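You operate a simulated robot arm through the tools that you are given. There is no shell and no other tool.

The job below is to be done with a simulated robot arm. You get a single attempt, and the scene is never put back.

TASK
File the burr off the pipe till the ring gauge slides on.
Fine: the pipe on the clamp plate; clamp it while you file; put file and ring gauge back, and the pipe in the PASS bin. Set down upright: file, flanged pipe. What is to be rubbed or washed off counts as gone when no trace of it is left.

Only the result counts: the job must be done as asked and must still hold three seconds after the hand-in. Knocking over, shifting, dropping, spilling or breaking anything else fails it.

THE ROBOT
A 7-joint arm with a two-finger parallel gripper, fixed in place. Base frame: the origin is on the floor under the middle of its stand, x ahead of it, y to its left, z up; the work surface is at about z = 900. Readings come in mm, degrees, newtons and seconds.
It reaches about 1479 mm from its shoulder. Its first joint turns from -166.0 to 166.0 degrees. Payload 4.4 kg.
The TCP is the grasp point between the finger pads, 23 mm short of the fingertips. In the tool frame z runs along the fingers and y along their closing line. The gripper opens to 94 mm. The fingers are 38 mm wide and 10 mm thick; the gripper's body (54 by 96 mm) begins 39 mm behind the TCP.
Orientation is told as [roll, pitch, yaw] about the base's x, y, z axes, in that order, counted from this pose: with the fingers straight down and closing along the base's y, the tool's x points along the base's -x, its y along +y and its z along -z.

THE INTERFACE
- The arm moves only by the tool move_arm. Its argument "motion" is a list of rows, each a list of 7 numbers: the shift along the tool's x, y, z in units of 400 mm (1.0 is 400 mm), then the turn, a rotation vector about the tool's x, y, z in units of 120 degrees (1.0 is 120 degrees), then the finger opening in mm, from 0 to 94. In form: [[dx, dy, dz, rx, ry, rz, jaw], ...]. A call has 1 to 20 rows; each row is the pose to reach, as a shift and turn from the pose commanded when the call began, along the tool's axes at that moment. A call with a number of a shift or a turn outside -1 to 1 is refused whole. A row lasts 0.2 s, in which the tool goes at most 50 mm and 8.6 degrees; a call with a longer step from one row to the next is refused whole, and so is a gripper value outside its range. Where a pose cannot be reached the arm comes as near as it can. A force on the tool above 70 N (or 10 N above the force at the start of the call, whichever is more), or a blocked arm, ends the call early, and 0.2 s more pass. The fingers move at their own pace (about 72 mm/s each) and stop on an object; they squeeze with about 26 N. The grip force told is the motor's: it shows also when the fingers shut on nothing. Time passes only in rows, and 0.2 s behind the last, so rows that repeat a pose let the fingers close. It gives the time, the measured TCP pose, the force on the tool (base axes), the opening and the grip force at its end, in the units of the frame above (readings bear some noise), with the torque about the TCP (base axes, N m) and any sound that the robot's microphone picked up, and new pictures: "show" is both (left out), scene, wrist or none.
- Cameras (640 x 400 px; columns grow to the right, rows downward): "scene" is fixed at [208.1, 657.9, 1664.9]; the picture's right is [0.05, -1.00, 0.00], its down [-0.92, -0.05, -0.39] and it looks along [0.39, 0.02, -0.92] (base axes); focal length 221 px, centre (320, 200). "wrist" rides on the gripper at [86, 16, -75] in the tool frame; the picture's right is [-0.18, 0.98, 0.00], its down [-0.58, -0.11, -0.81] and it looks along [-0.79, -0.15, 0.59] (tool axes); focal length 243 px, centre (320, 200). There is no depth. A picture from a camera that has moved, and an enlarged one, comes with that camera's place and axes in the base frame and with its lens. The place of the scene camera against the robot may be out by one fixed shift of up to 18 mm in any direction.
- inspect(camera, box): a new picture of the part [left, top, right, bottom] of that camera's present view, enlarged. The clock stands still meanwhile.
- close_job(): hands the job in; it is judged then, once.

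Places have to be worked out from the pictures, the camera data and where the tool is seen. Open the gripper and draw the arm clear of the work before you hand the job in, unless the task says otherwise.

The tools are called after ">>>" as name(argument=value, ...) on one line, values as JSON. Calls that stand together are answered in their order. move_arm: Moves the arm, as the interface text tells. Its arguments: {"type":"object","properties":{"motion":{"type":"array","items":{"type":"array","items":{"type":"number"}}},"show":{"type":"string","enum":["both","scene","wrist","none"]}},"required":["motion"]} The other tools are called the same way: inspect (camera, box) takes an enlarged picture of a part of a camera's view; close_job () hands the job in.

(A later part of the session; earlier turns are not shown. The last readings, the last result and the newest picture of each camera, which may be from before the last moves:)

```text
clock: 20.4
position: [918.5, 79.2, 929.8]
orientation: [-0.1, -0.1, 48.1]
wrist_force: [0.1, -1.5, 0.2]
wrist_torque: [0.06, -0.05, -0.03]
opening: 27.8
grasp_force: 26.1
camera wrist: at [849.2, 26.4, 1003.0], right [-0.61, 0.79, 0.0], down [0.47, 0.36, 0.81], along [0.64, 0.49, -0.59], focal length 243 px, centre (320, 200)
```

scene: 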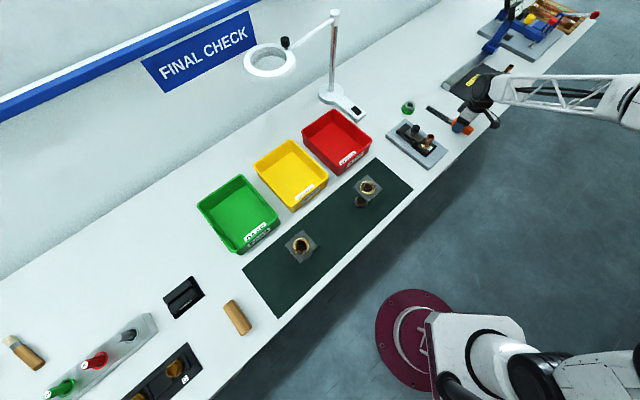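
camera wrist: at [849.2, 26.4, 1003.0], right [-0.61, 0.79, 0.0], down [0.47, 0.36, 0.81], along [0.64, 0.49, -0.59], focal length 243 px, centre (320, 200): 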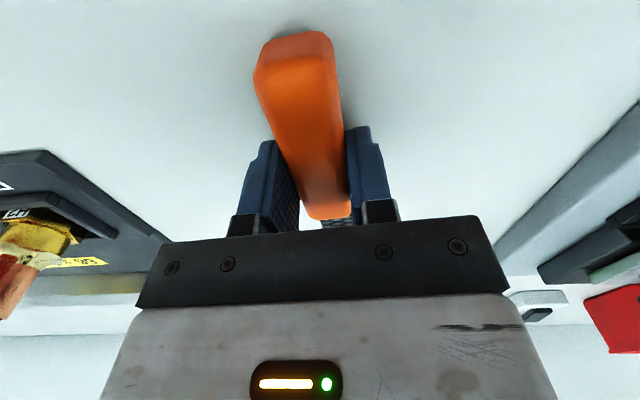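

The file handle is held (27.8 mm, 26 N) at TCP ≈ (918.4, 79.1, 928.5), yaw 48.1 – I'll remember this for putting it back. I lift it straight up and check that it hangs level.

>>> move_arm(motion=[[0, 0, -0.025, 0, 0, 0, 10], [0, 0, -0.1, 0, 0, 0, 10], [0, 0, -0.2, 0, 0, 0, 10], [0, 0, -0.325, 0, 0, 0, 10], [0, 0, -0.325, 0, 0, 0, 10], [0, 0, -0.325, 0, 0, 0, 10]], show="both")

>>> inspect(camera="scene", box=[420, 60, 520, 135])

```text
clock: 21.8
position: [917.9, 79.8, 1060.1]
orientation: [0.0, 0.0, 48.1]
wrist_force: [0.0, 0.1, -1.3]
wrist_torque: [-0.02, 0.04, 0.0]
opening: 27.4
grasp_force: 26.2
camera wrist: at [849.1, 26.0, 1134.0], right [-0.61, 0.79, 0.0], down [0.47, 0.36, 0.81], along [0.64, 0.49, -0.59], focal length 243 px, centre (320, 200)
```

scene: 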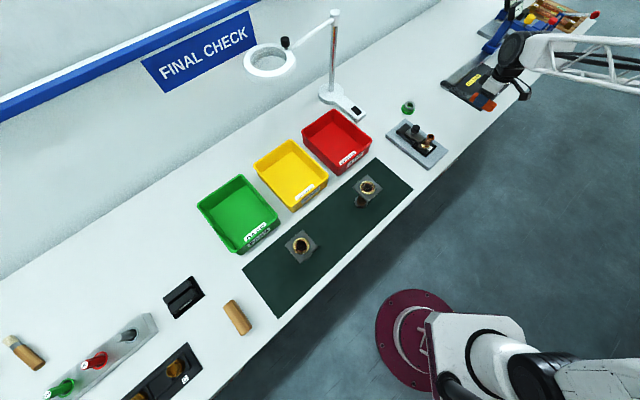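
wrist: 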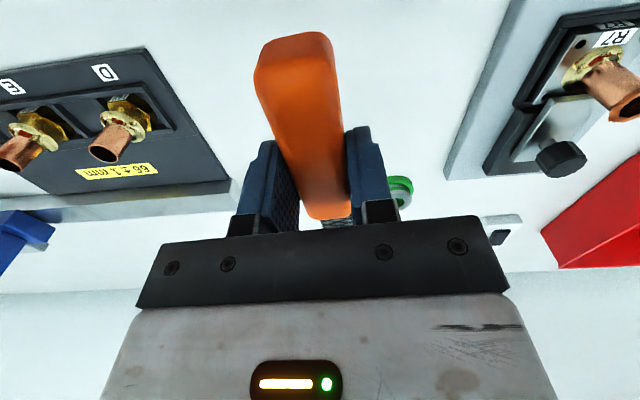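

```text
5.33 times, centred on (470, 98) of scene
camera zoom: at [208.1, 657.9, 1664.9], right [0.05, -1.0, 0.0], down [-0.92, -0.05, -0.39], along [0.39, 0.02, -0.92], focal length 1177 px, centre (-480, 747)
```

zoom: 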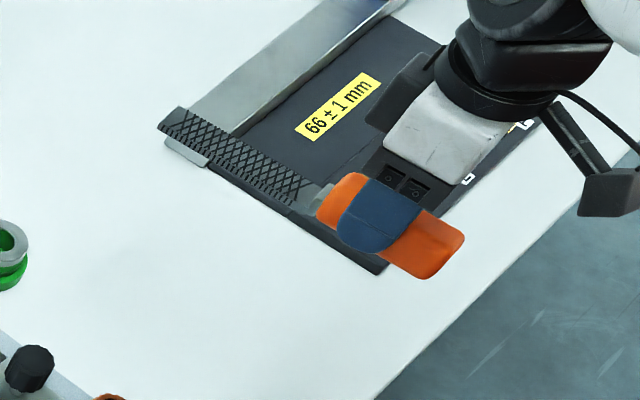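

The file is level and steady in the grip. I'll carry it at z≈1060 to the robot side of the pipe, turning to heading 0° (blade pointing +x over the pipe, clear of the knob): TCP ≈ (695, 255).

>>> move_arm(motion=[[0.007, 0.101, 0, 0, 0, 0.0573, 10], [0.013, 0.202, 0, 0, 0, 0.1146, 10], [0.02, 0.303, 0, 0, 0, 0.1718, 10], [0.027, 0.404, 0, 0, 0, 0.2291, 10], [0.034, 0.505, 0, 0, 0, 0.2863, 10], [0.04, 0.606, 0, 0, 0, 0.3436, 10], [0.047, 0.707, 0, 0, 0, 0.4008, 10], [0.047, 0.707, 0, 0, 0, 0.4008, 10]], show="both")

>>> inspect(camera="scene", box=[390, 95, 490, 170])

>>> inspect(camera="wrist", box=[220, 100, 420, 230])

```text
clock: 23.6
position: [695.3, 252.7, 1058.9]
orientation: [0.1, -0.2, 0.1]
wrist_force: [0.2, 0.0, -1.9]
wrist_torque: [-0.01, 0.04, -0.02]
opening: 27.7
grasp_force: 25.9
camera wrist: at [609.4, 270.3, 1132.4], right [0.18, 0.98, 0.0], down [0.58, -0.11, 0.81], along [0.79, -0.15, -0.59], focal length 243 px, centre (320, 200)
```

scene: 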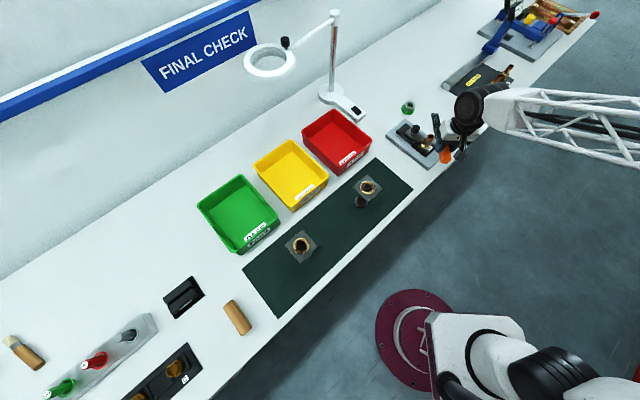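
wrist: 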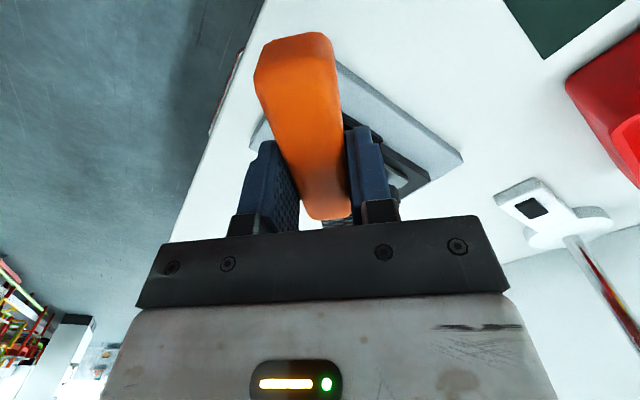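

```text
5.33 times, centred on (440, 132) of scene
camera zoom: at [208.1, 657.9, 1664.9], right [0.05, -1.0, 0.0], down [-0.92, -0.05, -0.39], along [0.39, 0.02, -0.92], focal length 1177 px, centre (-320, 560)
```

zoom: 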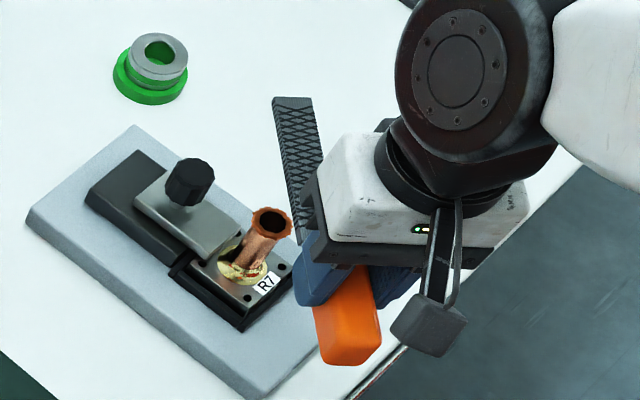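

```text
3.08 times, centred on (320, 165) of wrist
camera zoom: at [609.4, 270.3, 1132.4], right [0.18, 0.98, 0.0], down [0.58, -0.11, 0.81], along [0.79, -0.15, -0.59], focal length 746 px, centre (320, 308)
```

zoom: 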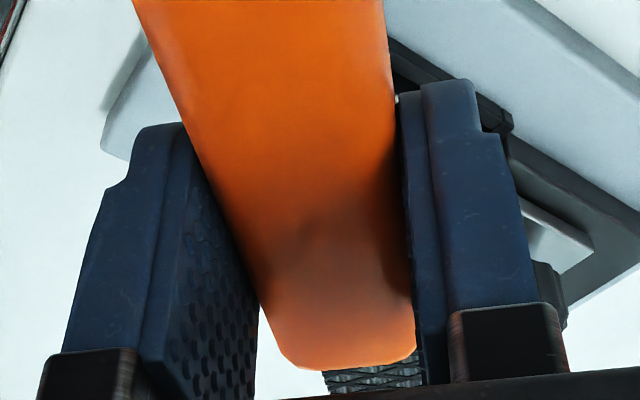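

The blade looks level and roughly over the pipe, though the scene perspective shifts it. I'll lower to about 10 mm above the rim (TCP z≈1013) and judge blade-to-rim alignment.

>>> move_arm(motion=[[0, 0, 0.05, 0, 0, 0, 10], [0, 0, 0.09, 0, 0, 0, 10], [0, 0, 0.115, 0, 0, 0, 10], [0, 0, 0.115, 0, 0, 0, 10]], show="scene")

>>> inspect(camera="scene", box=[400, 105, 464, 155])

```text
clock: 24.6
position: [696.0, 253.2, 1012.9]
orientation: [0.1, -0.2, 0.0]
wrist_force: [-0.8, -0.7, 8.6]
wrist_torque: [-0.01, -0.85, -0.04]
opening: 27.8
grasp_force: 26.3
```

scene: 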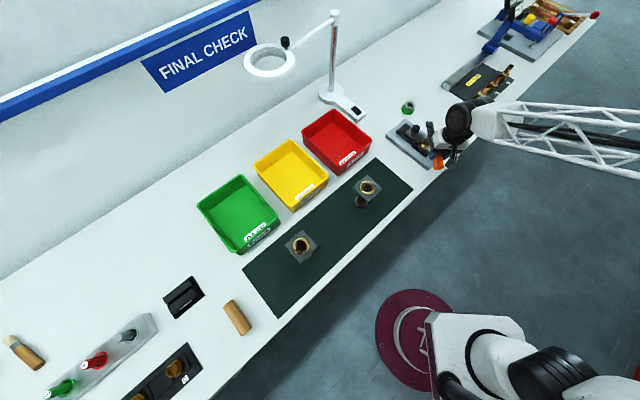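

```text
8.00 times, centred on (432, 130) of scene
camera zoom: at [208.1, 657.9, 1664.9], right [0.05, -1.0, 0.0], down [-0.92, -0.05, -0.39], along [0.39, 0.02, -0.92], focal length 1766 px, centre (-576, 760)
```

zoom: 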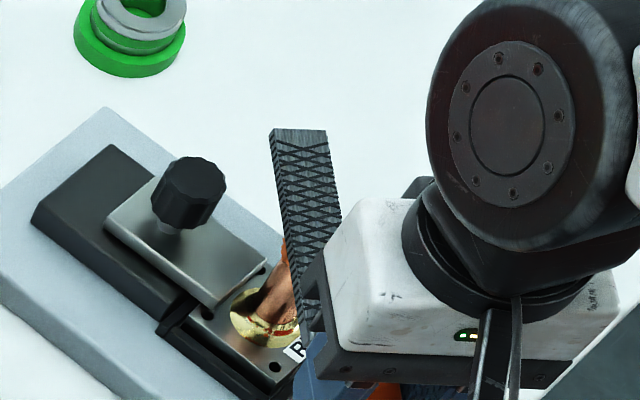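

Contact already: Fz = 8.6 N with a torque matching a point 100 mm ahead, so the blade rests on the rim. I'll now make filing strokes along x (±36 mm) at this light pressure and watch the force.

>>> move_arm(motion=[[0.045, 0, 0, 0, 0, 0, 10], [0.09, 0, 0, 0, 0, 0, 10], [0.045, 0, 0, 0, 0, 0, 10], [0, 0, 0, 0, 0, 0, 10], [-0.045, 0, 0, 0, 0, 0, 10], [-0.08, 0, 0, 0, 0, 0, 10], [-0.045, 0, 0, 0, 0, 0, 10], [0, 0, 0, 0, 0, 0, 10], [0.045, 0, 0, 0, 0, 0, 10], [0.09, 0, 0, 0, 0, 0, 10], [0.045, 0, 0, 0, 0, 0, 10], [0, 0, 0, 0, 0, 0, 10]], show="both")

>>> inspect(camera="scene", box=[400, 105, 464, 155])

```text
clock: 27.2
position: [696.3, 253.5, 1012.3]
orientation: [0.2, -0.2, 0.0]
wrist_force: [-4.6, 0.8, 8.5]
wrist_torque: [0.02, -0.7, 0.09]
opening: 28.0
grasp_force: 26.2
camera wrist: at [609.7, 270.2, 1085.8], right [0.18, 0.98, 0.0], down [0.58, -0.11, 0.81], along [0.79, -0.15, -0.59], focal length 243 px, centre (320, 200)
```

scene: 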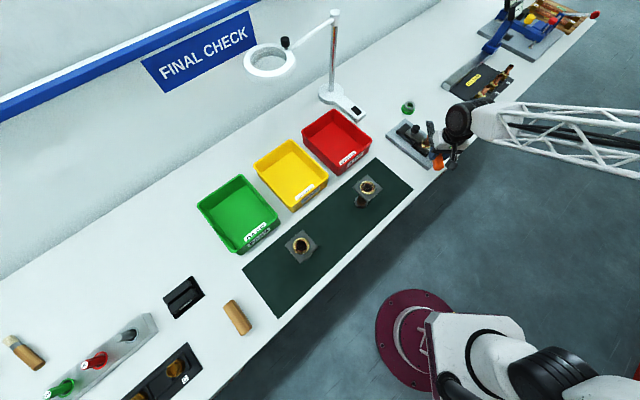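
wrist: 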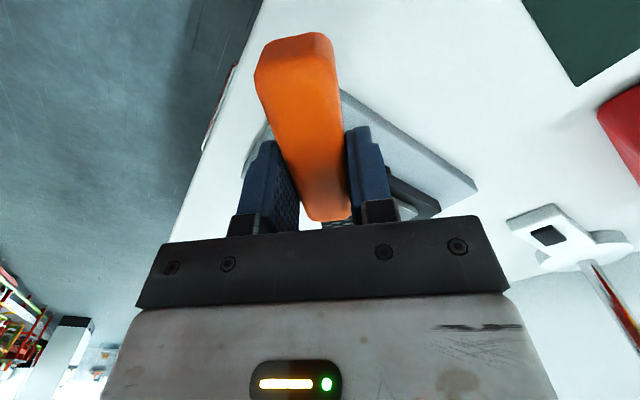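

```text
8.00 times, centred on (432, 130) of scene
camera zoom: at [208.1, 657.9, 1664.9], right [0.05, -1.0, 0.0], down [-0.92, -0.05, -0.39], along [0.39, 0.02, -0.92], focal length 1766 px, centre (-576, 760)
```

zoom: 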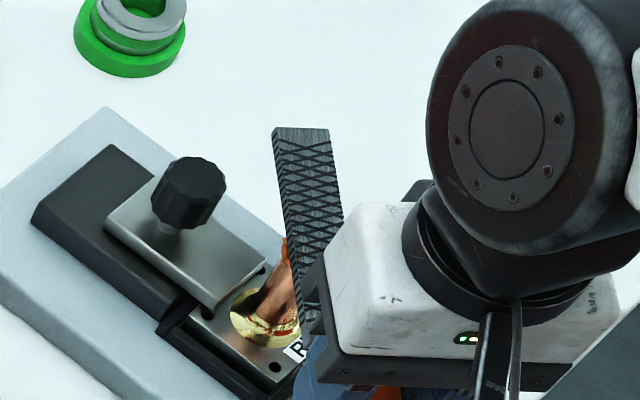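

Contact stayed steady. I'll lift slightly and shift the file aside (−y) to see what the strokes did to the burr.

>>> move_arm(motion=[[0, 0, -0.05, 0, 0, 0, 10], [0, -0.1, -0.05, 0, 0, 0, 10], [0, -0.2, -0.05, 0, 0, 0, 10], [0, -0.2, -0.05, 0, 0, 0, 10]], show="scene")

>>> inspect(camera="scene", box=[415, 120, 455, 152])

```text
clock: 28.2
position: [697.1, 170.5, 1032.2]
orientation: [0.1, -0.2, 0.0]
wrist_force: [0.5, -0.1, -1.4]
wrist_torque: [0.01, 0.03, -0.03]
opening: 28.0
grasp_force: 26.0
```

scene: 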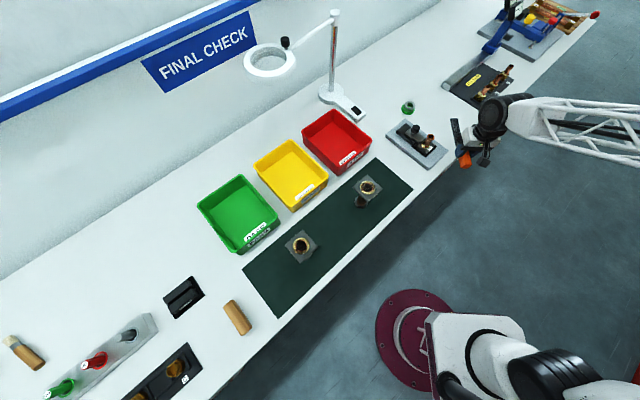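

```text
12.50 times, centred on (435, 136) of scene
camera zoom: at [208.1, 657.9, 1664.9], right [0.05, -1.0, 0.0], down [-0.92, -0.05, -0.39], along [0.39, 0.02, -0.92], focal length 2759 px, centre (-1118, 1000)
```

zoom: 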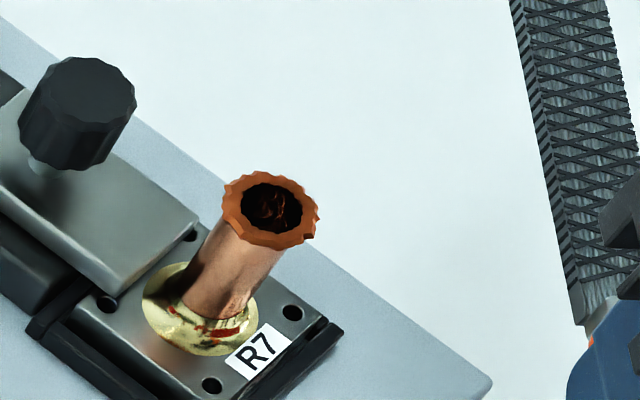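

>>> inspect(camera="scene", box=[426, 130, 446, 143])

```text
16.00 times, centred on (436, 136) of scene
camera zoom: at [208.1, 657.9, 1664.9], right [0.05, -1.0, 0.0], down [-0.92, -0.05, -0.39], along [0.39, 0.02, -0.92], focal length 3531 px, centre (-1536, 1216)
```

zoom: 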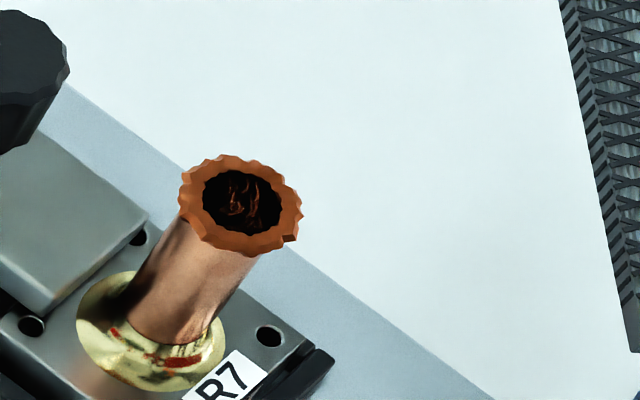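

The burr still looks unchanged after those few strokes. I'll go back down with slightly more pressure and do many more strokes, with small sideways offsets so the whole rim is covered.

>>> move_arm(motion=[[0, 0.1, 0, 0, 0, 0, 10], [0, 0.205, 0, 0, 0, 0, 10], [0, 0.205, 0.0513, 0, 0, 0, 10], [0.045, 0.22, 0.0513, 0, 0, 0, 10], [0.09, 0.22, 0.0513, 0, 0, 0, 10], [0.03, 0.22, 0.0513, 0, 0, 0, 10], [-0.03, 0.22, 0.0513, 0, 0, 0, 10], [-0.09, 0.22, 0.0513, 0, 0, 0, 10], [-0.03, 0.22, 0.0513, 0, 0, 0, 10], [0.03, 0.22, 0.0513, 0, 0, 0, 10], [0.09, 0.22, 0.0513, 0, 0, 0, 10], [0.03, 0.19, 0.0513, 0, 0, 0, 10], [-0.03, 0.19, 0.0513, 0, 0, 0, 10], [-0.09, 0.19, 0.0513, 0, 0, 0, 10], [-0.03, 0.19, 0.0513, 0, 0, 0, 10], [0.03, 0.19, 0.0513, 0, 0, 0, 10], [0.09, 0.19, 0.0513, 0, 0, 0, 10], [0.03, 0.19, 0.0513, 0, 0, 0, 10], [0, 0.205, 0.0513, 0, 0, 0, 10]], show="wrist")

```text
clock: 32.2
position: [696.8, 257.5, 1012.2]
orientation: [0.1, 0.0, 0.0]
wrist_force: [-0.7, 0.1, -2.2]
wrist_torque: [0.0, 0.04, 0.02]
opening: 28.0
grasp_force: 25.7
camera wrist: at [610.6, 273.6, 1086.2], right [0.18, 0.98, 0.0], down [0.58, -0.11, 0.81], along [0.79, -0.15, -0.59], focal length 243 px, centre (320, 200)
```

wrist: 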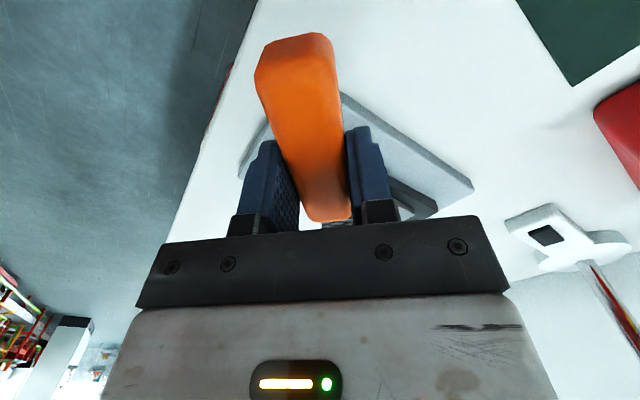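

Contact has vanished at the same height – either material came off or the file tilted. I'll shift aside again and look at both.

>>> move_arm(motion=[[0, 0, -0.05, 0, 0, 0, 10], [0, -0.1, -0.05, 0, 0, 0, 10], [0, -0.215, -0.05, 0, 0, 0, 10], [0, -0.215, -0.05, 0, 0, 0, 10]], show="scene")

>>> inspect(camera="scene", box=[426, 130, 446, 143])

>>> inspect(camera="scene", box=[430, 105, 510, 165])

```text
clock: 33.2
position: [694.0, 171.2, 1030.2]
orientation: [0.1, -0.1, 0.0]
wrist_force: [-0.2, -0.8, -1.5]
wrist_torque: [0.01, 0.04, 0.04]
opening: 27.9
grasp_force: 25.7
```

scene: 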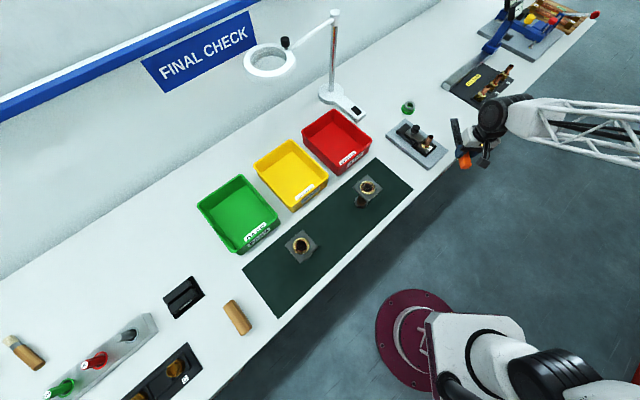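

```text
16.00 times, centred on (436, 136) of scene
camera zoom: at [208.1, 657.9, 1664.9], right [0.05, -1.0, 0.0], down [-0.92, -0.05, -0.39], along [0.39, 0.02, -0.92], focal length 3531 px, centre (-1536, 1216)
```

zoom: 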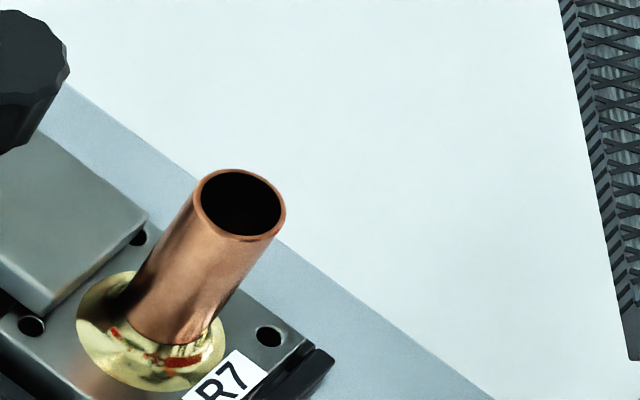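

```text
6.67 times, centred on (470, 135) of scene
camera zoom: at [208.1, 657.9, 1664.9], right [0.05, -1.0, 0.0], down [-0.92, -0.05, -0.39], along [0.39, 0.02, -0.92], focal length 1471 px, centre (-680, 633)
```

zoom: 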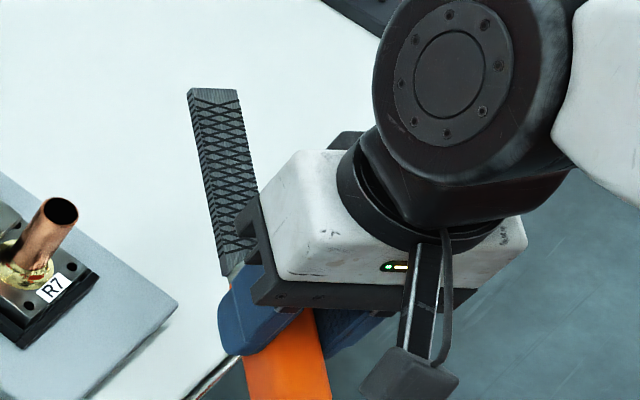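

The burr is completely gone – the pipe end is a clean round rim. Now I return the file: raise, carry back to above its original spot (918.4, 79.1), yaw 48.1°.

>>> move_arm(motion=[[0, 0, -0.075, 0, 0, 0, 10], [-0.08, -0.033, -0.075, 0, 0, -0.0573, 10], [-0.16, -0.066, -0.075, 0, 0, -0.1146, 10], [-0.24, -0.099, -0.075, 0, 0, -0.1718, 10], [-0.32, -0.132, -0.075, 0, 0, -0.2291, 10], [-0.4, -0.165, -0.075, 0, 0, -0.2863, 10], [-0.48, -0.198, -0.075, 0, 0, -0.3436, 10], [-0.561, -0.23, -0.075, 0, 0, -0.4008, 10], [-0.561, -0.23, -0.075, 0, 0, -0.4008, 10], [-0.561, -0.23, -0.075, 0, 0, -0.4008, 10]], show="both")

>>> inspect(camera="scene", box=[420, 60, 520, 135])

```text
clock: 35.4
position: [920.6, 78.9, 1062.6]
orientation: [0.1, -0.1, 48.2]
wrist_force: [-0.1, -0.6, -1.5]
wrist_torque: [-0.03, 0.02, -0.01]
opening: 27.8
grasp_force: 25.3
camera wrist: at [851.6, 25.6, 1137.2], right [-0.61, 0.79, 0.0], down [0.47, 0.36, 0.81], along [0.64, 0.49, -0.59], focal length 243 px, centre (320, 200)
```

scene: 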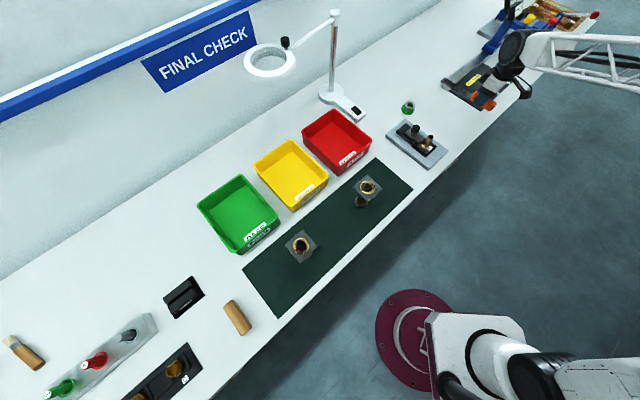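
wrist: 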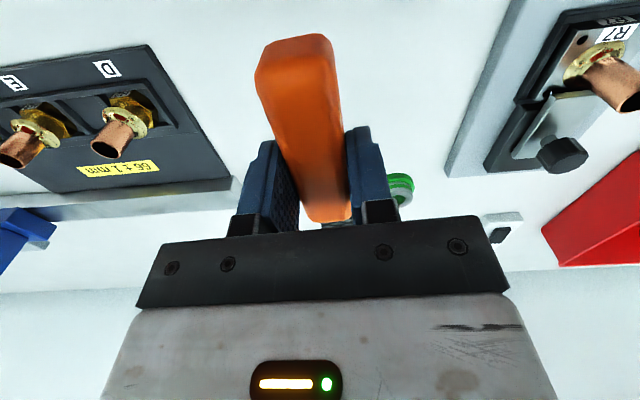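

```text
5.33 times, centred on (470, 98) of scene
camera zoom: at [208.1, 657.9, 1664.9], right [0.05, -1.0, 0.0], down [-0.92, -0.05, -0.39], along [0.39, 0.02, -0.92], focal length 1177 px, centre (-480, 747)
```

zoom: 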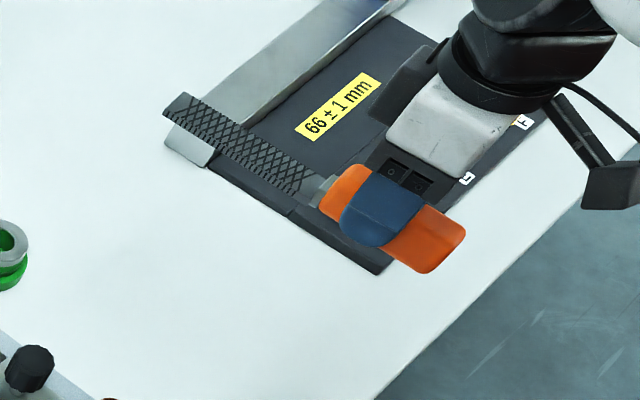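

Position is right. I want to verify whether the file tilted in the grip; comparing the same wrist crop as before filing.

>>> inspect(camera="wrist", box=[220, 100, 420, 230])

>>> inspect(camera="wrist", box=[220, 10, 420, 135])

```text
3.08 times, centred on (320, 165) of wrist
camera zoom: at [851.6, 25.6, 1137.2], right [-0.61, 0.79, 0.0], down [0.47, 0.36, 0.81], along [0.64, 0.49, -0.59], focal length 746 px, centre (320, 308)
```

zoom: 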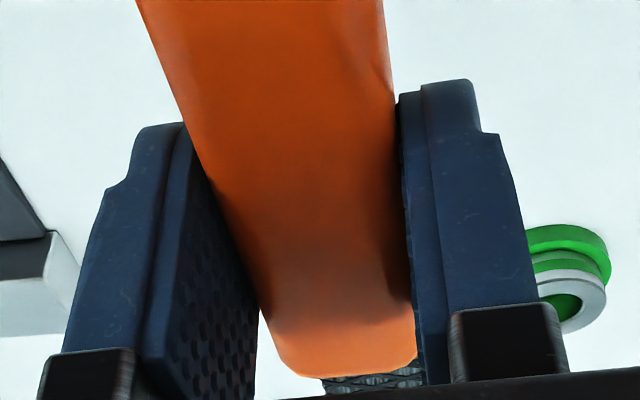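

```text
3.20 times, centred on (320, 72) of wrist
camera zoom: at [851.6, 25.6, 1137.2], right [-0.61, 0.79, 0.0], down [0.47, 0.36, 0.81], along [0.64, 0.49, -0.59], focal length 776 px, centre (320, 608)
```

zoom: 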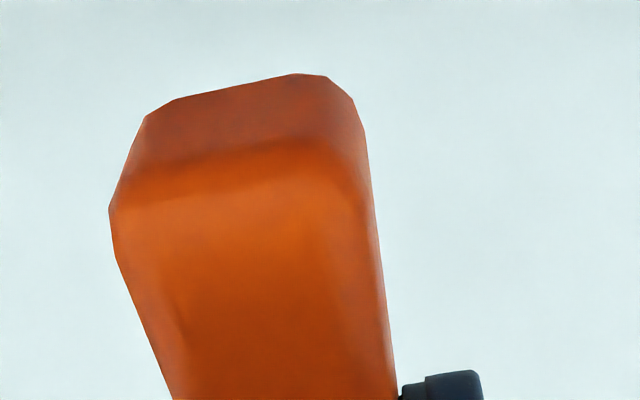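

The crops suggest the file is tipped about 3° blade-up in the grip. I'll tilt the tool +3° about its y so the file is level again, then check.

>>> move_arm(motion=[[0, 0, 0, 0, 0.0125, 0, 10], [0, 0, 0, 0, 0.025, 0, 10], [0, 0, 0, 0, 0.025, 0, 10], [0, 0, 0, 0, 0.025, 0, 10]], show="scene")

>>> inspect(camera="scene", box=[420, 60, 520, 135])

```text
clock: 36.4
position: [920.3, 77.5, 1062.4]
orientation: [-0.1, 2.9, 48.1]
wrist_force: [-0.5, -0.5, -2.4]
wrist_torque: [-0.04, 0.01, 0.05]
opening: 28.1
grasp_force: 26.4
```

scene: 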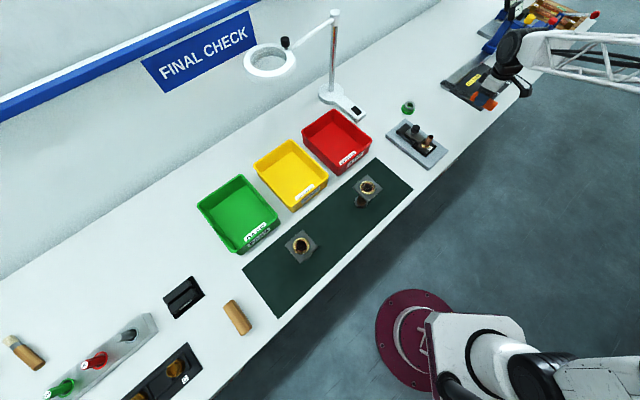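

```text
5.33 times, centred on (470, 98) of scene
camera zoom: at [208.1, 657.9, 1664.9], right [0.05, -1.0, 0.0], down [-0.92, -0.05, -0.39], along [0.39, 0.02, -0.92], focal length 1177 px, centre (-480, 747)
```

zoom: 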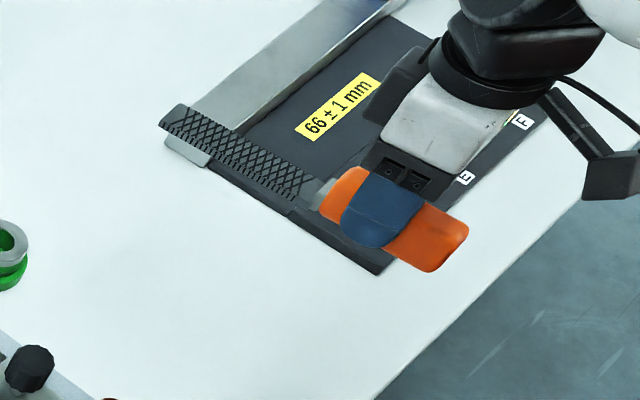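

The file is now about 1° blade-down, so I'll back off 1°, correct the small xy offset (≈−2, +1 mm) and lower vertically to z≈940, just above the bench.

>>> move_arm(motion=[[-0.0034, 0.005, 0.0999, 0, -0.0083, 0, 10], [-0.0084, 0.005, 0.1997, 0, -0.0083, 0, 10], [-0.0122, 0.005, 0.2746, 0, -0.0083, 0, 10], [-0.0137, 0.005, 0.3046, 0, -0.0083, 0, 10], [-0.0137, 0.005, 0.3046, 0, -0.0083, 0, 10]], show="scene")

>>> inspect(camera="scene", box=[420, 85, 500, 145])

```text
clock: 37.6
position: [919.2, 79.9, 940.2]
orientation: [-0.1, 1.9, 48.1]
wrist_force: [1.0, 0.2, -2.8]
wrist_torque: [-0.03, 0.0, 0.01]
opening: 27.9
grasp_force: 26.0
```

scene: 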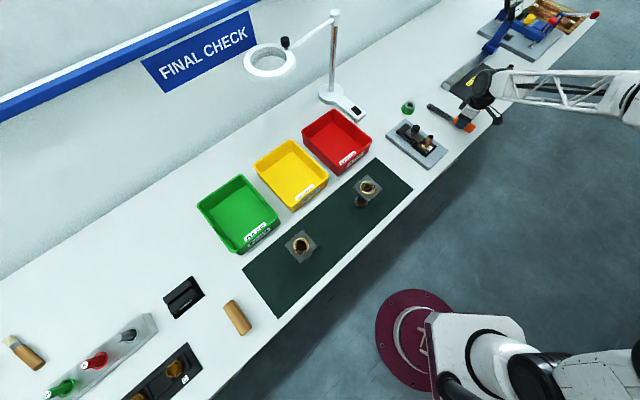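

```text
6.67 times, centred on (460, 115) of scene
camera zoom: at [208.1, 657.9, 1664.9], right [0.05, -1.0, 0.0], down [-0.92, -0.05, -0.39], along [0.39, 0.02, -0.92], focal length 1471 px, centre (-613, 767)
```

zoom: 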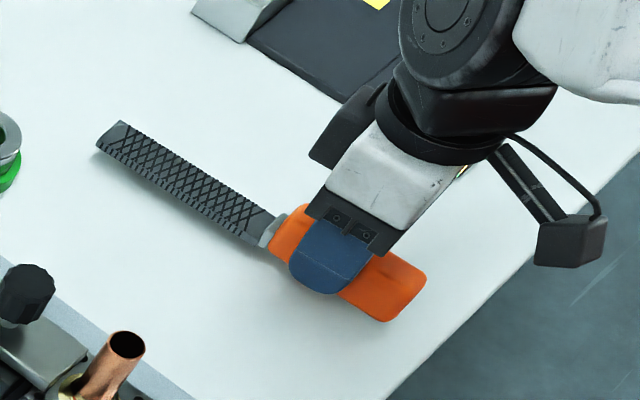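

The blade and handle line up with their original outline (after allowing for height). I'll lower 10 mm more toward contact and read the force.

>>> move_arm(motion=[[-0.0004, 0, 0.0125, 0, 0, 0, 10], [-0.0009, 0, 0.0225, 0, 0, 0, 10], [-0.0009, 0, 0.0255, 0, 0, 0, 10], [-0.0009, 0, 0.0255, 0, 0, 0, 10]], show="scene")

>>> inspect(camera="scene", box=[420, 85, 500, 145])

```text
clock: 38.6
position: [919.2, 78.9, 929.7]
orientation: [0.1, 1.8, 48.1]
wrist_force: [-0.9, 0.7, -1.2]
wrist_torque: [0.01, 0.03, 0.0]
opening: 27.9
grasp_force: 25.9
```

scene: 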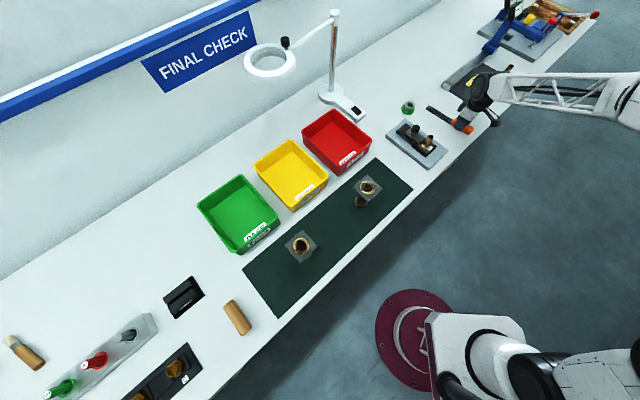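

```text
6.67 times, centred on (460, 115) of scene
camera zoom: at [208.1, 657.9, 1664.9], right [0.05, -1.0, 0.0], down [-0.92, -0.05, -0.39], along [0.39, 0.02, -0.92], focal length 1471 px, centre (-613, 767)
```

zoom: 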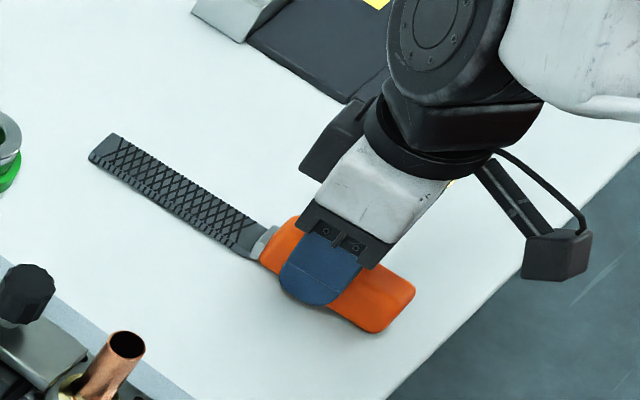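

Outline matches the original within ~1 mm, still just above the bench. Lower another ~1.2 mm to touch.

>>> move_arm(motion=[[0, 0, 0.0015, 0, 0, 0, 10], [-0.0001, 0, 0.003, 0, 0, 0, 10], [-0.0001, 0, 0.003, 0, 0, 0, 10]], show="none")

```text
clock: 39.4
position: [919.1, 77.3, 928.8]
orientation: [0.0, 1.9, 48.1]
wrist_force: [-0.5, -0.1, -2.3]
wrist_torque: [0.0, 0.03, -0.01]
opening: 27.5
grasp_force: 26.1
```

Still only the file's weight is felt. Lowering another 1.2 mm.

>>> move_arm(motion=[[0, 0, 0.0015, 0, 0, 0, 10], [-0.0001, 0, 0.003, 0, 0, 0, 10], [-0.0001, 0, 0.003, 0, 0, 0, 10]], show="none")

```text
clock: 40.2
position: [919.0, 80.3, 927.3]
orientation: [-0.1, 1.7, 48.0]
wrist_force: [0.8, -1.5, 4.7]
wrist_torque: [-0.16, 0.16, 0.06]
opening: 27.8
grasp_force: 26.5
```

Contact is 35 mm toward the butt, so the file is still slightly blade-up. I'll tilt +1° more to lay it flat and check the torque.

>>> move_arm(motion=[[0, 0, 0, 0, 0.0042, 0, 10], [0, 0, 0, 0, 0.0083, 0, 10], [0, 0, 0, 0, 0.0083, 0, 10]], show="none")

```text
clock: 41.0
position: [917.7, 78.8, 928.0]
orientation: [0.0, 2.8, 48.1]
wrist_force: [-0.6, 3.4, 9.3]
wrist_torque: [0.44, -0.23, 0.05]
opening: 27.8
grasp_force: 25.5
```

Load has moved to the handle's front end, so it's flat within under 1°. Releasing now and rising.

>>> move_arm(motion=[[0, 0, 0, 0, -0.004, 0, 10], [0, 0, 0, 0, -0.004, 0, 32], [0, 0, 0, 0, -0.004, 0, 45], [0, 0, 0, 0, -0.004, 0, 60], [0, 0, 0, 0, -0.004, 0, 60]], show="wrist")

>>> inspect(camera="scene", box=[420, 85, 500, 145])

```text
clock: 42.2
position: [917.4, 79.2, 927.6]
orientation: [0.0, 2.4, 48.1]
wrist_force: [0.6, 0.5, 0.1]
wrist_torque: [0.02, 0.03, 0.0]
opening: 60.1
grasp_force: 0.0
camera wrist: at [851.3, 28.3, 1005.4], right [-0.61, 0.79, -0.01], down [0.49, 0.39, 0.78], along [0.62, 0.47, -0.62], focal length 243 px, centre (320, 200)
```

wrist: 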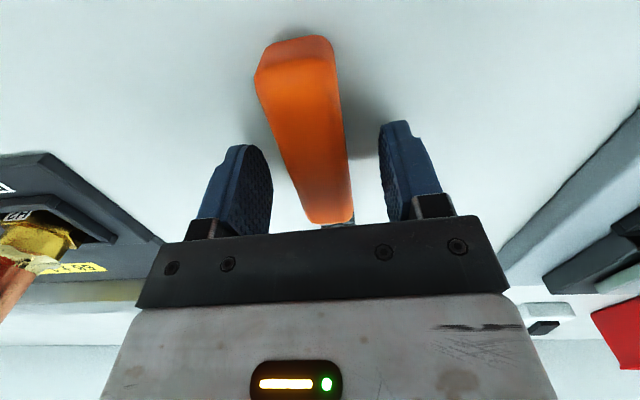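

```text
6.67 times, centred on (460, 115) of scene
camera zoom: at [208.1, 657.9, 1664.9], right [0.05, -1.0, 0.0], down [-0.92, -0.05, -0.39], along [0.39, 0.02, -0.92], focal length 1471 px, centre (-613, 767)
```

zoom: 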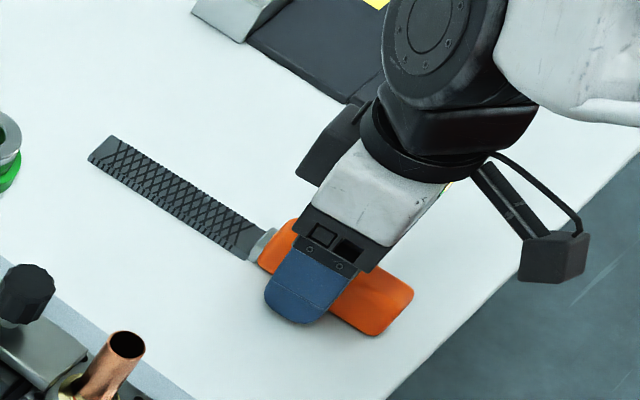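

The file sits exactly in its original outline. I rise, untilt, and then move above the ring gauge to look at it.

>>> move_arm(motion=[[0, 0, -0.06, 0, 0, 0, 70], [0, 0, -0.15, 0, -0.005, 0, 94], [0, 0, -0.26, 0, -0.012, 0, 94], [0, 0, -0.35, 0, -0.02, 0, 94], [0, 0, -0.35, 0, -0.02, 0, 94]], show="none")

```text
clock: 43.4
position: [923.1, 84.0, 1065.4]
orientation: [0.0, -0.1, 48.1]
wrist_force: [0.6, -0.2, 1.1]
wrist_torque: [0.02, 0.0, -0.01]
opening: 94.0
grasp_force: 0.0
```

>>> move_arm(motion=[[-0.088, 0.031, 0, 0, 0, 0.003, 94], [-0.177, 0.061, 0, 0, 0, 0.006, 94], [-0.265, 0.092, 0, 0, 0, 0.009, 94], [-0.353, 0.123, 0, 0, 0, 0.012, 94], [-0.442, 0.153, 0, 0, 0, 0.015, 94], [-0.53, 0.184, 0, 0, 0, 0.0167, 94], [-0.53, 0.184, 0, 0, 0, 0.0167, 94]], show="both")

>>> inspect(camera="wrist", box=[220, 0, 420, 125])

>>> inspect(camera="scene", box=[388, 90, 428, 122])

```text
clock: 45.0
position: [1009.6, 290.2, 1067.7]
orientation: [-0.1, 0.0, 46.1]
wrist_force: [-0.4, -0.1, 0.3]
wrist_torque: [-0.01, 0.01, -0.01]
opening: 94.0
grasp_force: 0.0
camera wrist: at [938.8, 240.6, 1142.3], right [-0.58, 0.81, 0.0], down [0.48, 0.34, 0.81], along [0.66, 0.47, -0.59], focal length 243 px, centre (320, 200)
```

scene: 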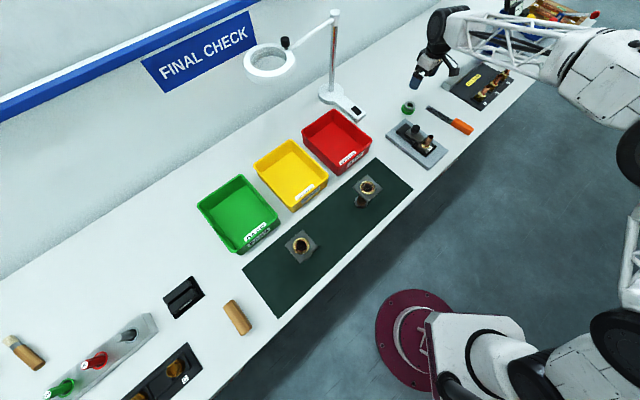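
wrist: 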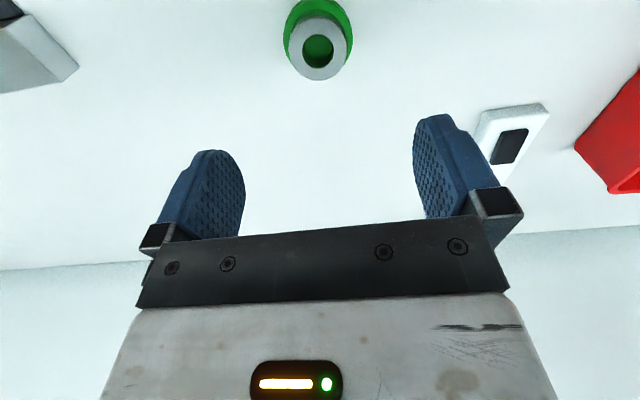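

```text
3.20 times, centred on (320, 62) of wrist
camera zoom: at [938.8, 240.6, 1142.3], right [-0.58, 0.81, 0.0], down [0.48, 0.34, 0.81], along [0.66, 0.47, -0.59], focal length 776 px, centre (320, 640)
```

zoom: 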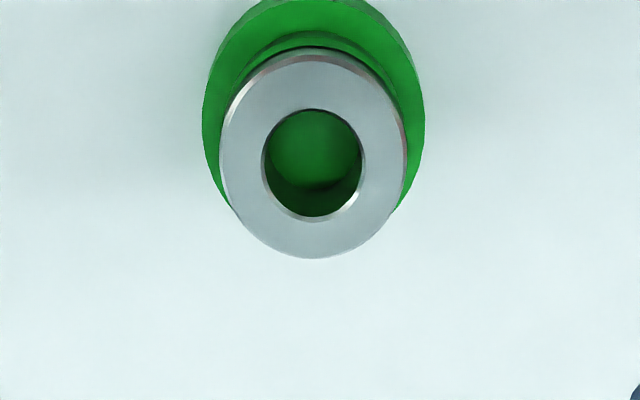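

```text
12.50 times, centred on (408, 106) of scene
camera zoom: at [208.1, 657.9, 1664.9], right [0.05, -1.0, 0.0], down [-0.92, -0.05, -0.39], along [0.39, 0.02, -0.92], focal length 2759 px, centre (-780, 1375)
```

zoom: 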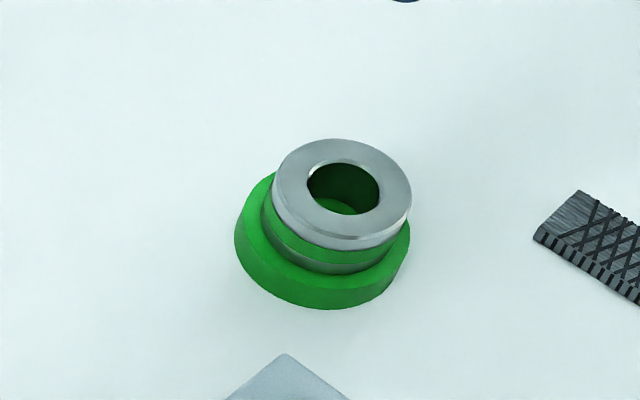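

The gauge is a steel ring (Ø≈48, bore ≈25, top z≈924) with a green band, sitting on a green holder disc (top z≈910). I'll centre over it and lower partway for a more precise look.

>>> move_arm(motion=[[-0.0075, -0.0042, 0.09, 0, 0, 0, 94], [-0.0075, -0.0042, 0.19, 0, 0, 0, 94], [-0.0075, -0.0042, 0.25, 0, 0, 0, 80], [-0.0075, -0.0042, 0.25, 0, 0, 0, 80]], show="wrist")

>>> inspect(camera="wrist", box=[220, 50, 420, 190])

```text
clock: 46.0
position: [1011.4, 292.8, 968.0]
orientation: [0.0, 0.0, 46.0]
wrist_force: [0.3, 0.8, -0.1]
wrist_torque: [-0.04, -0.01, 0.0]
opening: 80.1
grasp_force: 0.0
camera wrist: at [940.6, 242.0, 1041.9], right [-0.58, 0.81, 0.0], down [0.48, 0.34, 0.81], along [0.66, 0.47, -0.59], focal length 243 px, centre (320, 200)
```

wrist: 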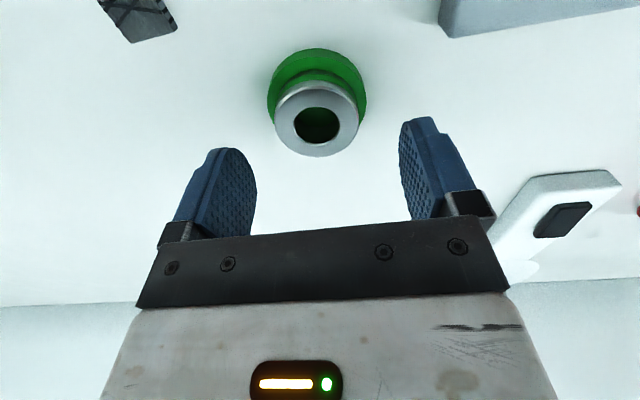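

```text
2.86 times, centred on (320, 120) of wrist
camera zoom: at [940.6, 242.0, 1041.9], right [-0.58, 0.81, 0.0], down [0.48, 0.34, 0.81], along [0.66, 0.47, -0.59], focal length 693 px, centre (320, 429)
```

zoom: 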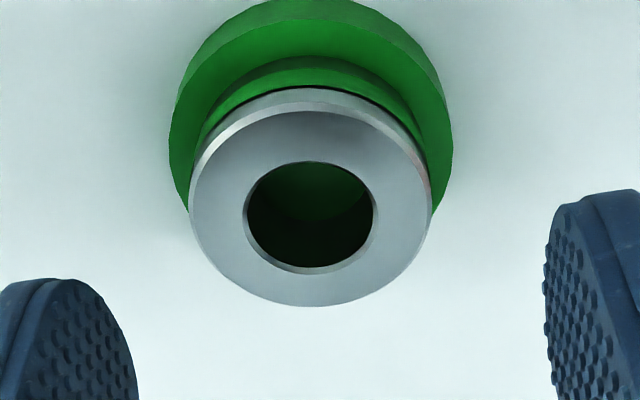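

Ring centre is ≈1 mm in −x and ≈2 mm in −y of the tool axis. I'll correct, descend to TCP z≈937 (fingertips ≈914, above the holder disc) and close.

>>> move_arm(motion=[[-0.0028, -0.005, 0.04, 0, 0, 0, 80], [-0.0028, -0.005, 0.078, 0, 0, 0, 80], [-0.0028, -0.005, 0.078, 0, 0, 0, 60], [-0.0028, -0.005, 0.078, 0, 0, 0, 45], [-0.0028, -0.005, 0.078, 0, 0, 0, 35], [-0.0028, -0.005, 0.078, 0, 0, 0, 35]], show="wrist")

>>> inspect(camera="wrist", box=[220, 80, 420, 230])

>>> inspect(camera="scene", box=[388, 90, 428, 122])

```text
clock: 47.4
position: [1013.2, 291.2, 937.4]
orientation: [-0.1, 0.0, 46.1]
wrist_force: [0.1, -0.7, 0.0]
wrist_torque: [0.01, -0.01, 0.0]
opening: 45.1
grasp_force: 25.6
camera wrist: at [942.2, 241.4, 1010.8], right [-0.58, 0.81, 0.0], down [0.48, 0.34, 0.81], along [0.66, 0.47, -0.59], focal length 243 px, centre (320, 200)
```

wrist: 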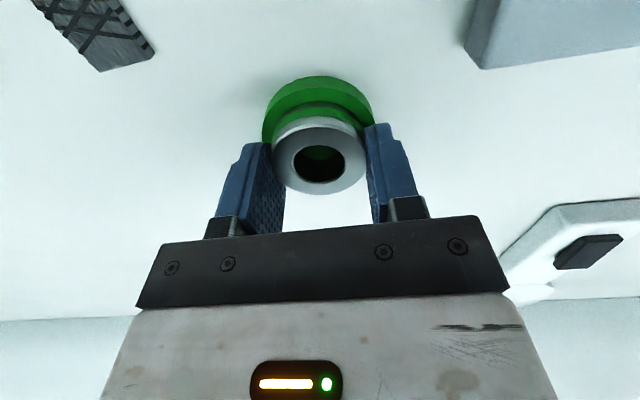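

```text
2.67 times, centred on (320, 155) of wrist
camera zoom: at [942.2, 241.4, 1010.8], right [-0.58, 0.81, 0.0], down [0.48, 0.34, 0.81], along [0.66, 0.47, -0.59], focal length 647 px, centre (320, 320)
```

zoom: 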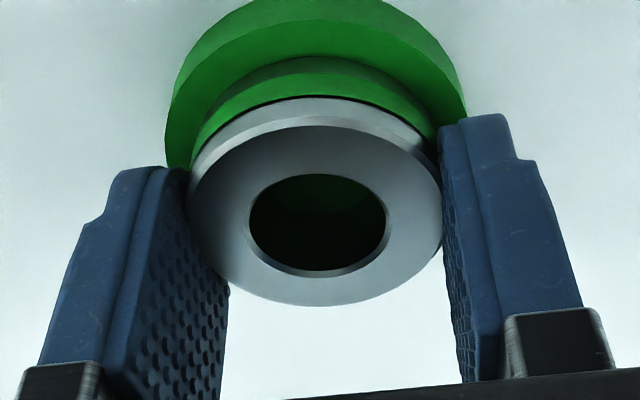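

```text
12.50 times, centred on (408, 106) of scene
camera zoom: at [208.1, 657.9, 1664.9], right [0.05, -1.0, 0.0], down [-0.92, -0.05, -0.39], along [0.39, 0.02, -0.92], focal length 2759 px, centre (-780, 1375)
```

zoom: 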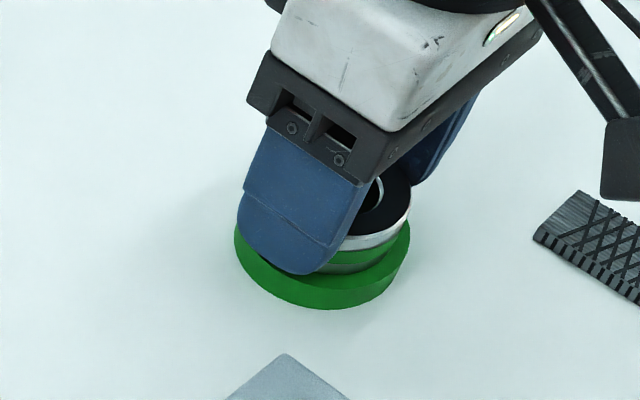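

The ring is gripped (45.1 mm, balanced). I'll lift it straight out of its holder; put-back pose is TCP ≈ (1013.2, 291.2, 937.4), yaw 46.1.

>>> move_arm(motion=[[0, 0, -0.02, 0, 0, 0, 35], [0, 0, -0.05, 0, 0, 0, 35], [0, 0, -0.15, 0, 0, 0, 35], [0, 0, -0.25, 0, 0, 0, 35], [0, 0, -0.32, 0, 0, 0, 35], [0, 0, -0.32, 0, 0, 0, 35]], show="both")

>>> inspect(camera="wrist", box=[220, 30, 420, 230])

>>> inspect(camera="scene", box=[388, 70, 452, 122])

```text
clock: 48.8
position: [1013.7, 290.2, 1064.6]
orientation: [-0.1, 0.0, 46.1]
wrist_force: [-0.4, -0.1, -1.0]
wrist_torque: [0.01, 0.01, 0.01]
opening: 45.0
grasp_force: 26.0
camera wrist: at [942.9, 240.3, 1139.8], right [-0.58, 0.81, 0.0], down [0.48, 0.34, 0.81], along [0.66, 0.47, -0.59], focal length 243 px, centre (320, 200)
```

scene: 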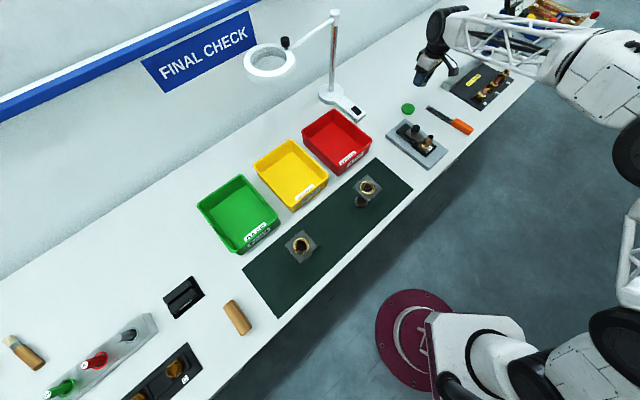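
wrist: 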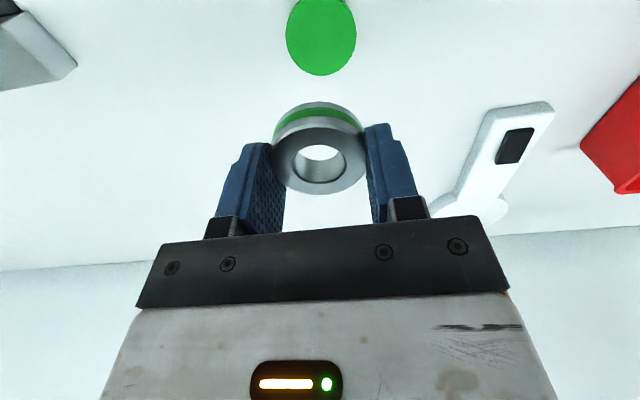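

```text
2.00 times, centred on (320, 130) of wrist
camera zoom: at [942.9, 240.3, 1139.8], right [-0.58, 0.81, 0.0], down [0.48, 0.34, 0.81], along [0.66, 0.47, -0.59], focal length 485 px, centre (320, 340)
```

zoom: 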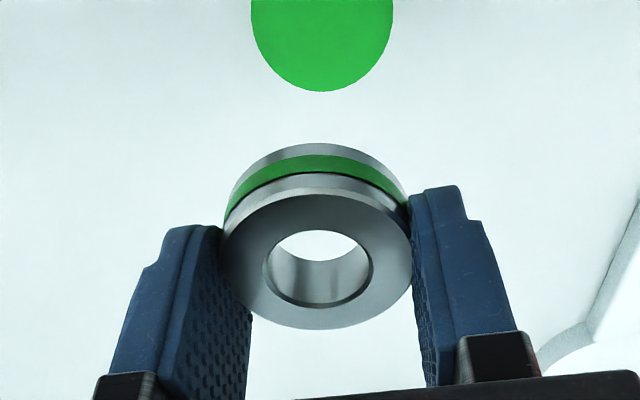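

```text
7.69 times, centred on (420, 96) of scene
camera zoom: at [208.1, 657.9, 1664.9], right [0.05, -1.0, 0.0], down [-0.92, -0.05, -0.39], along [0.39, 0.02, -0.92], focal length 1698 px, centre (-449, 1000)
```

zoom: 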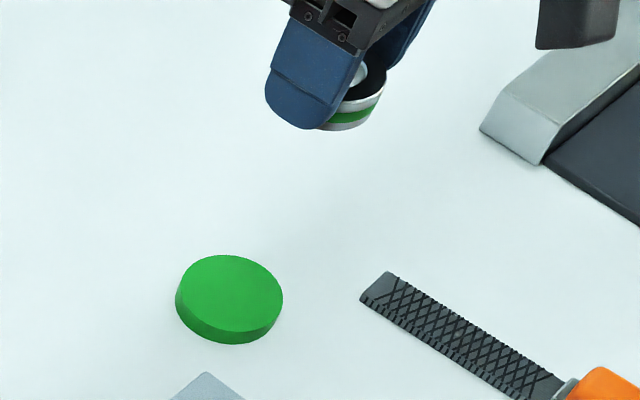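

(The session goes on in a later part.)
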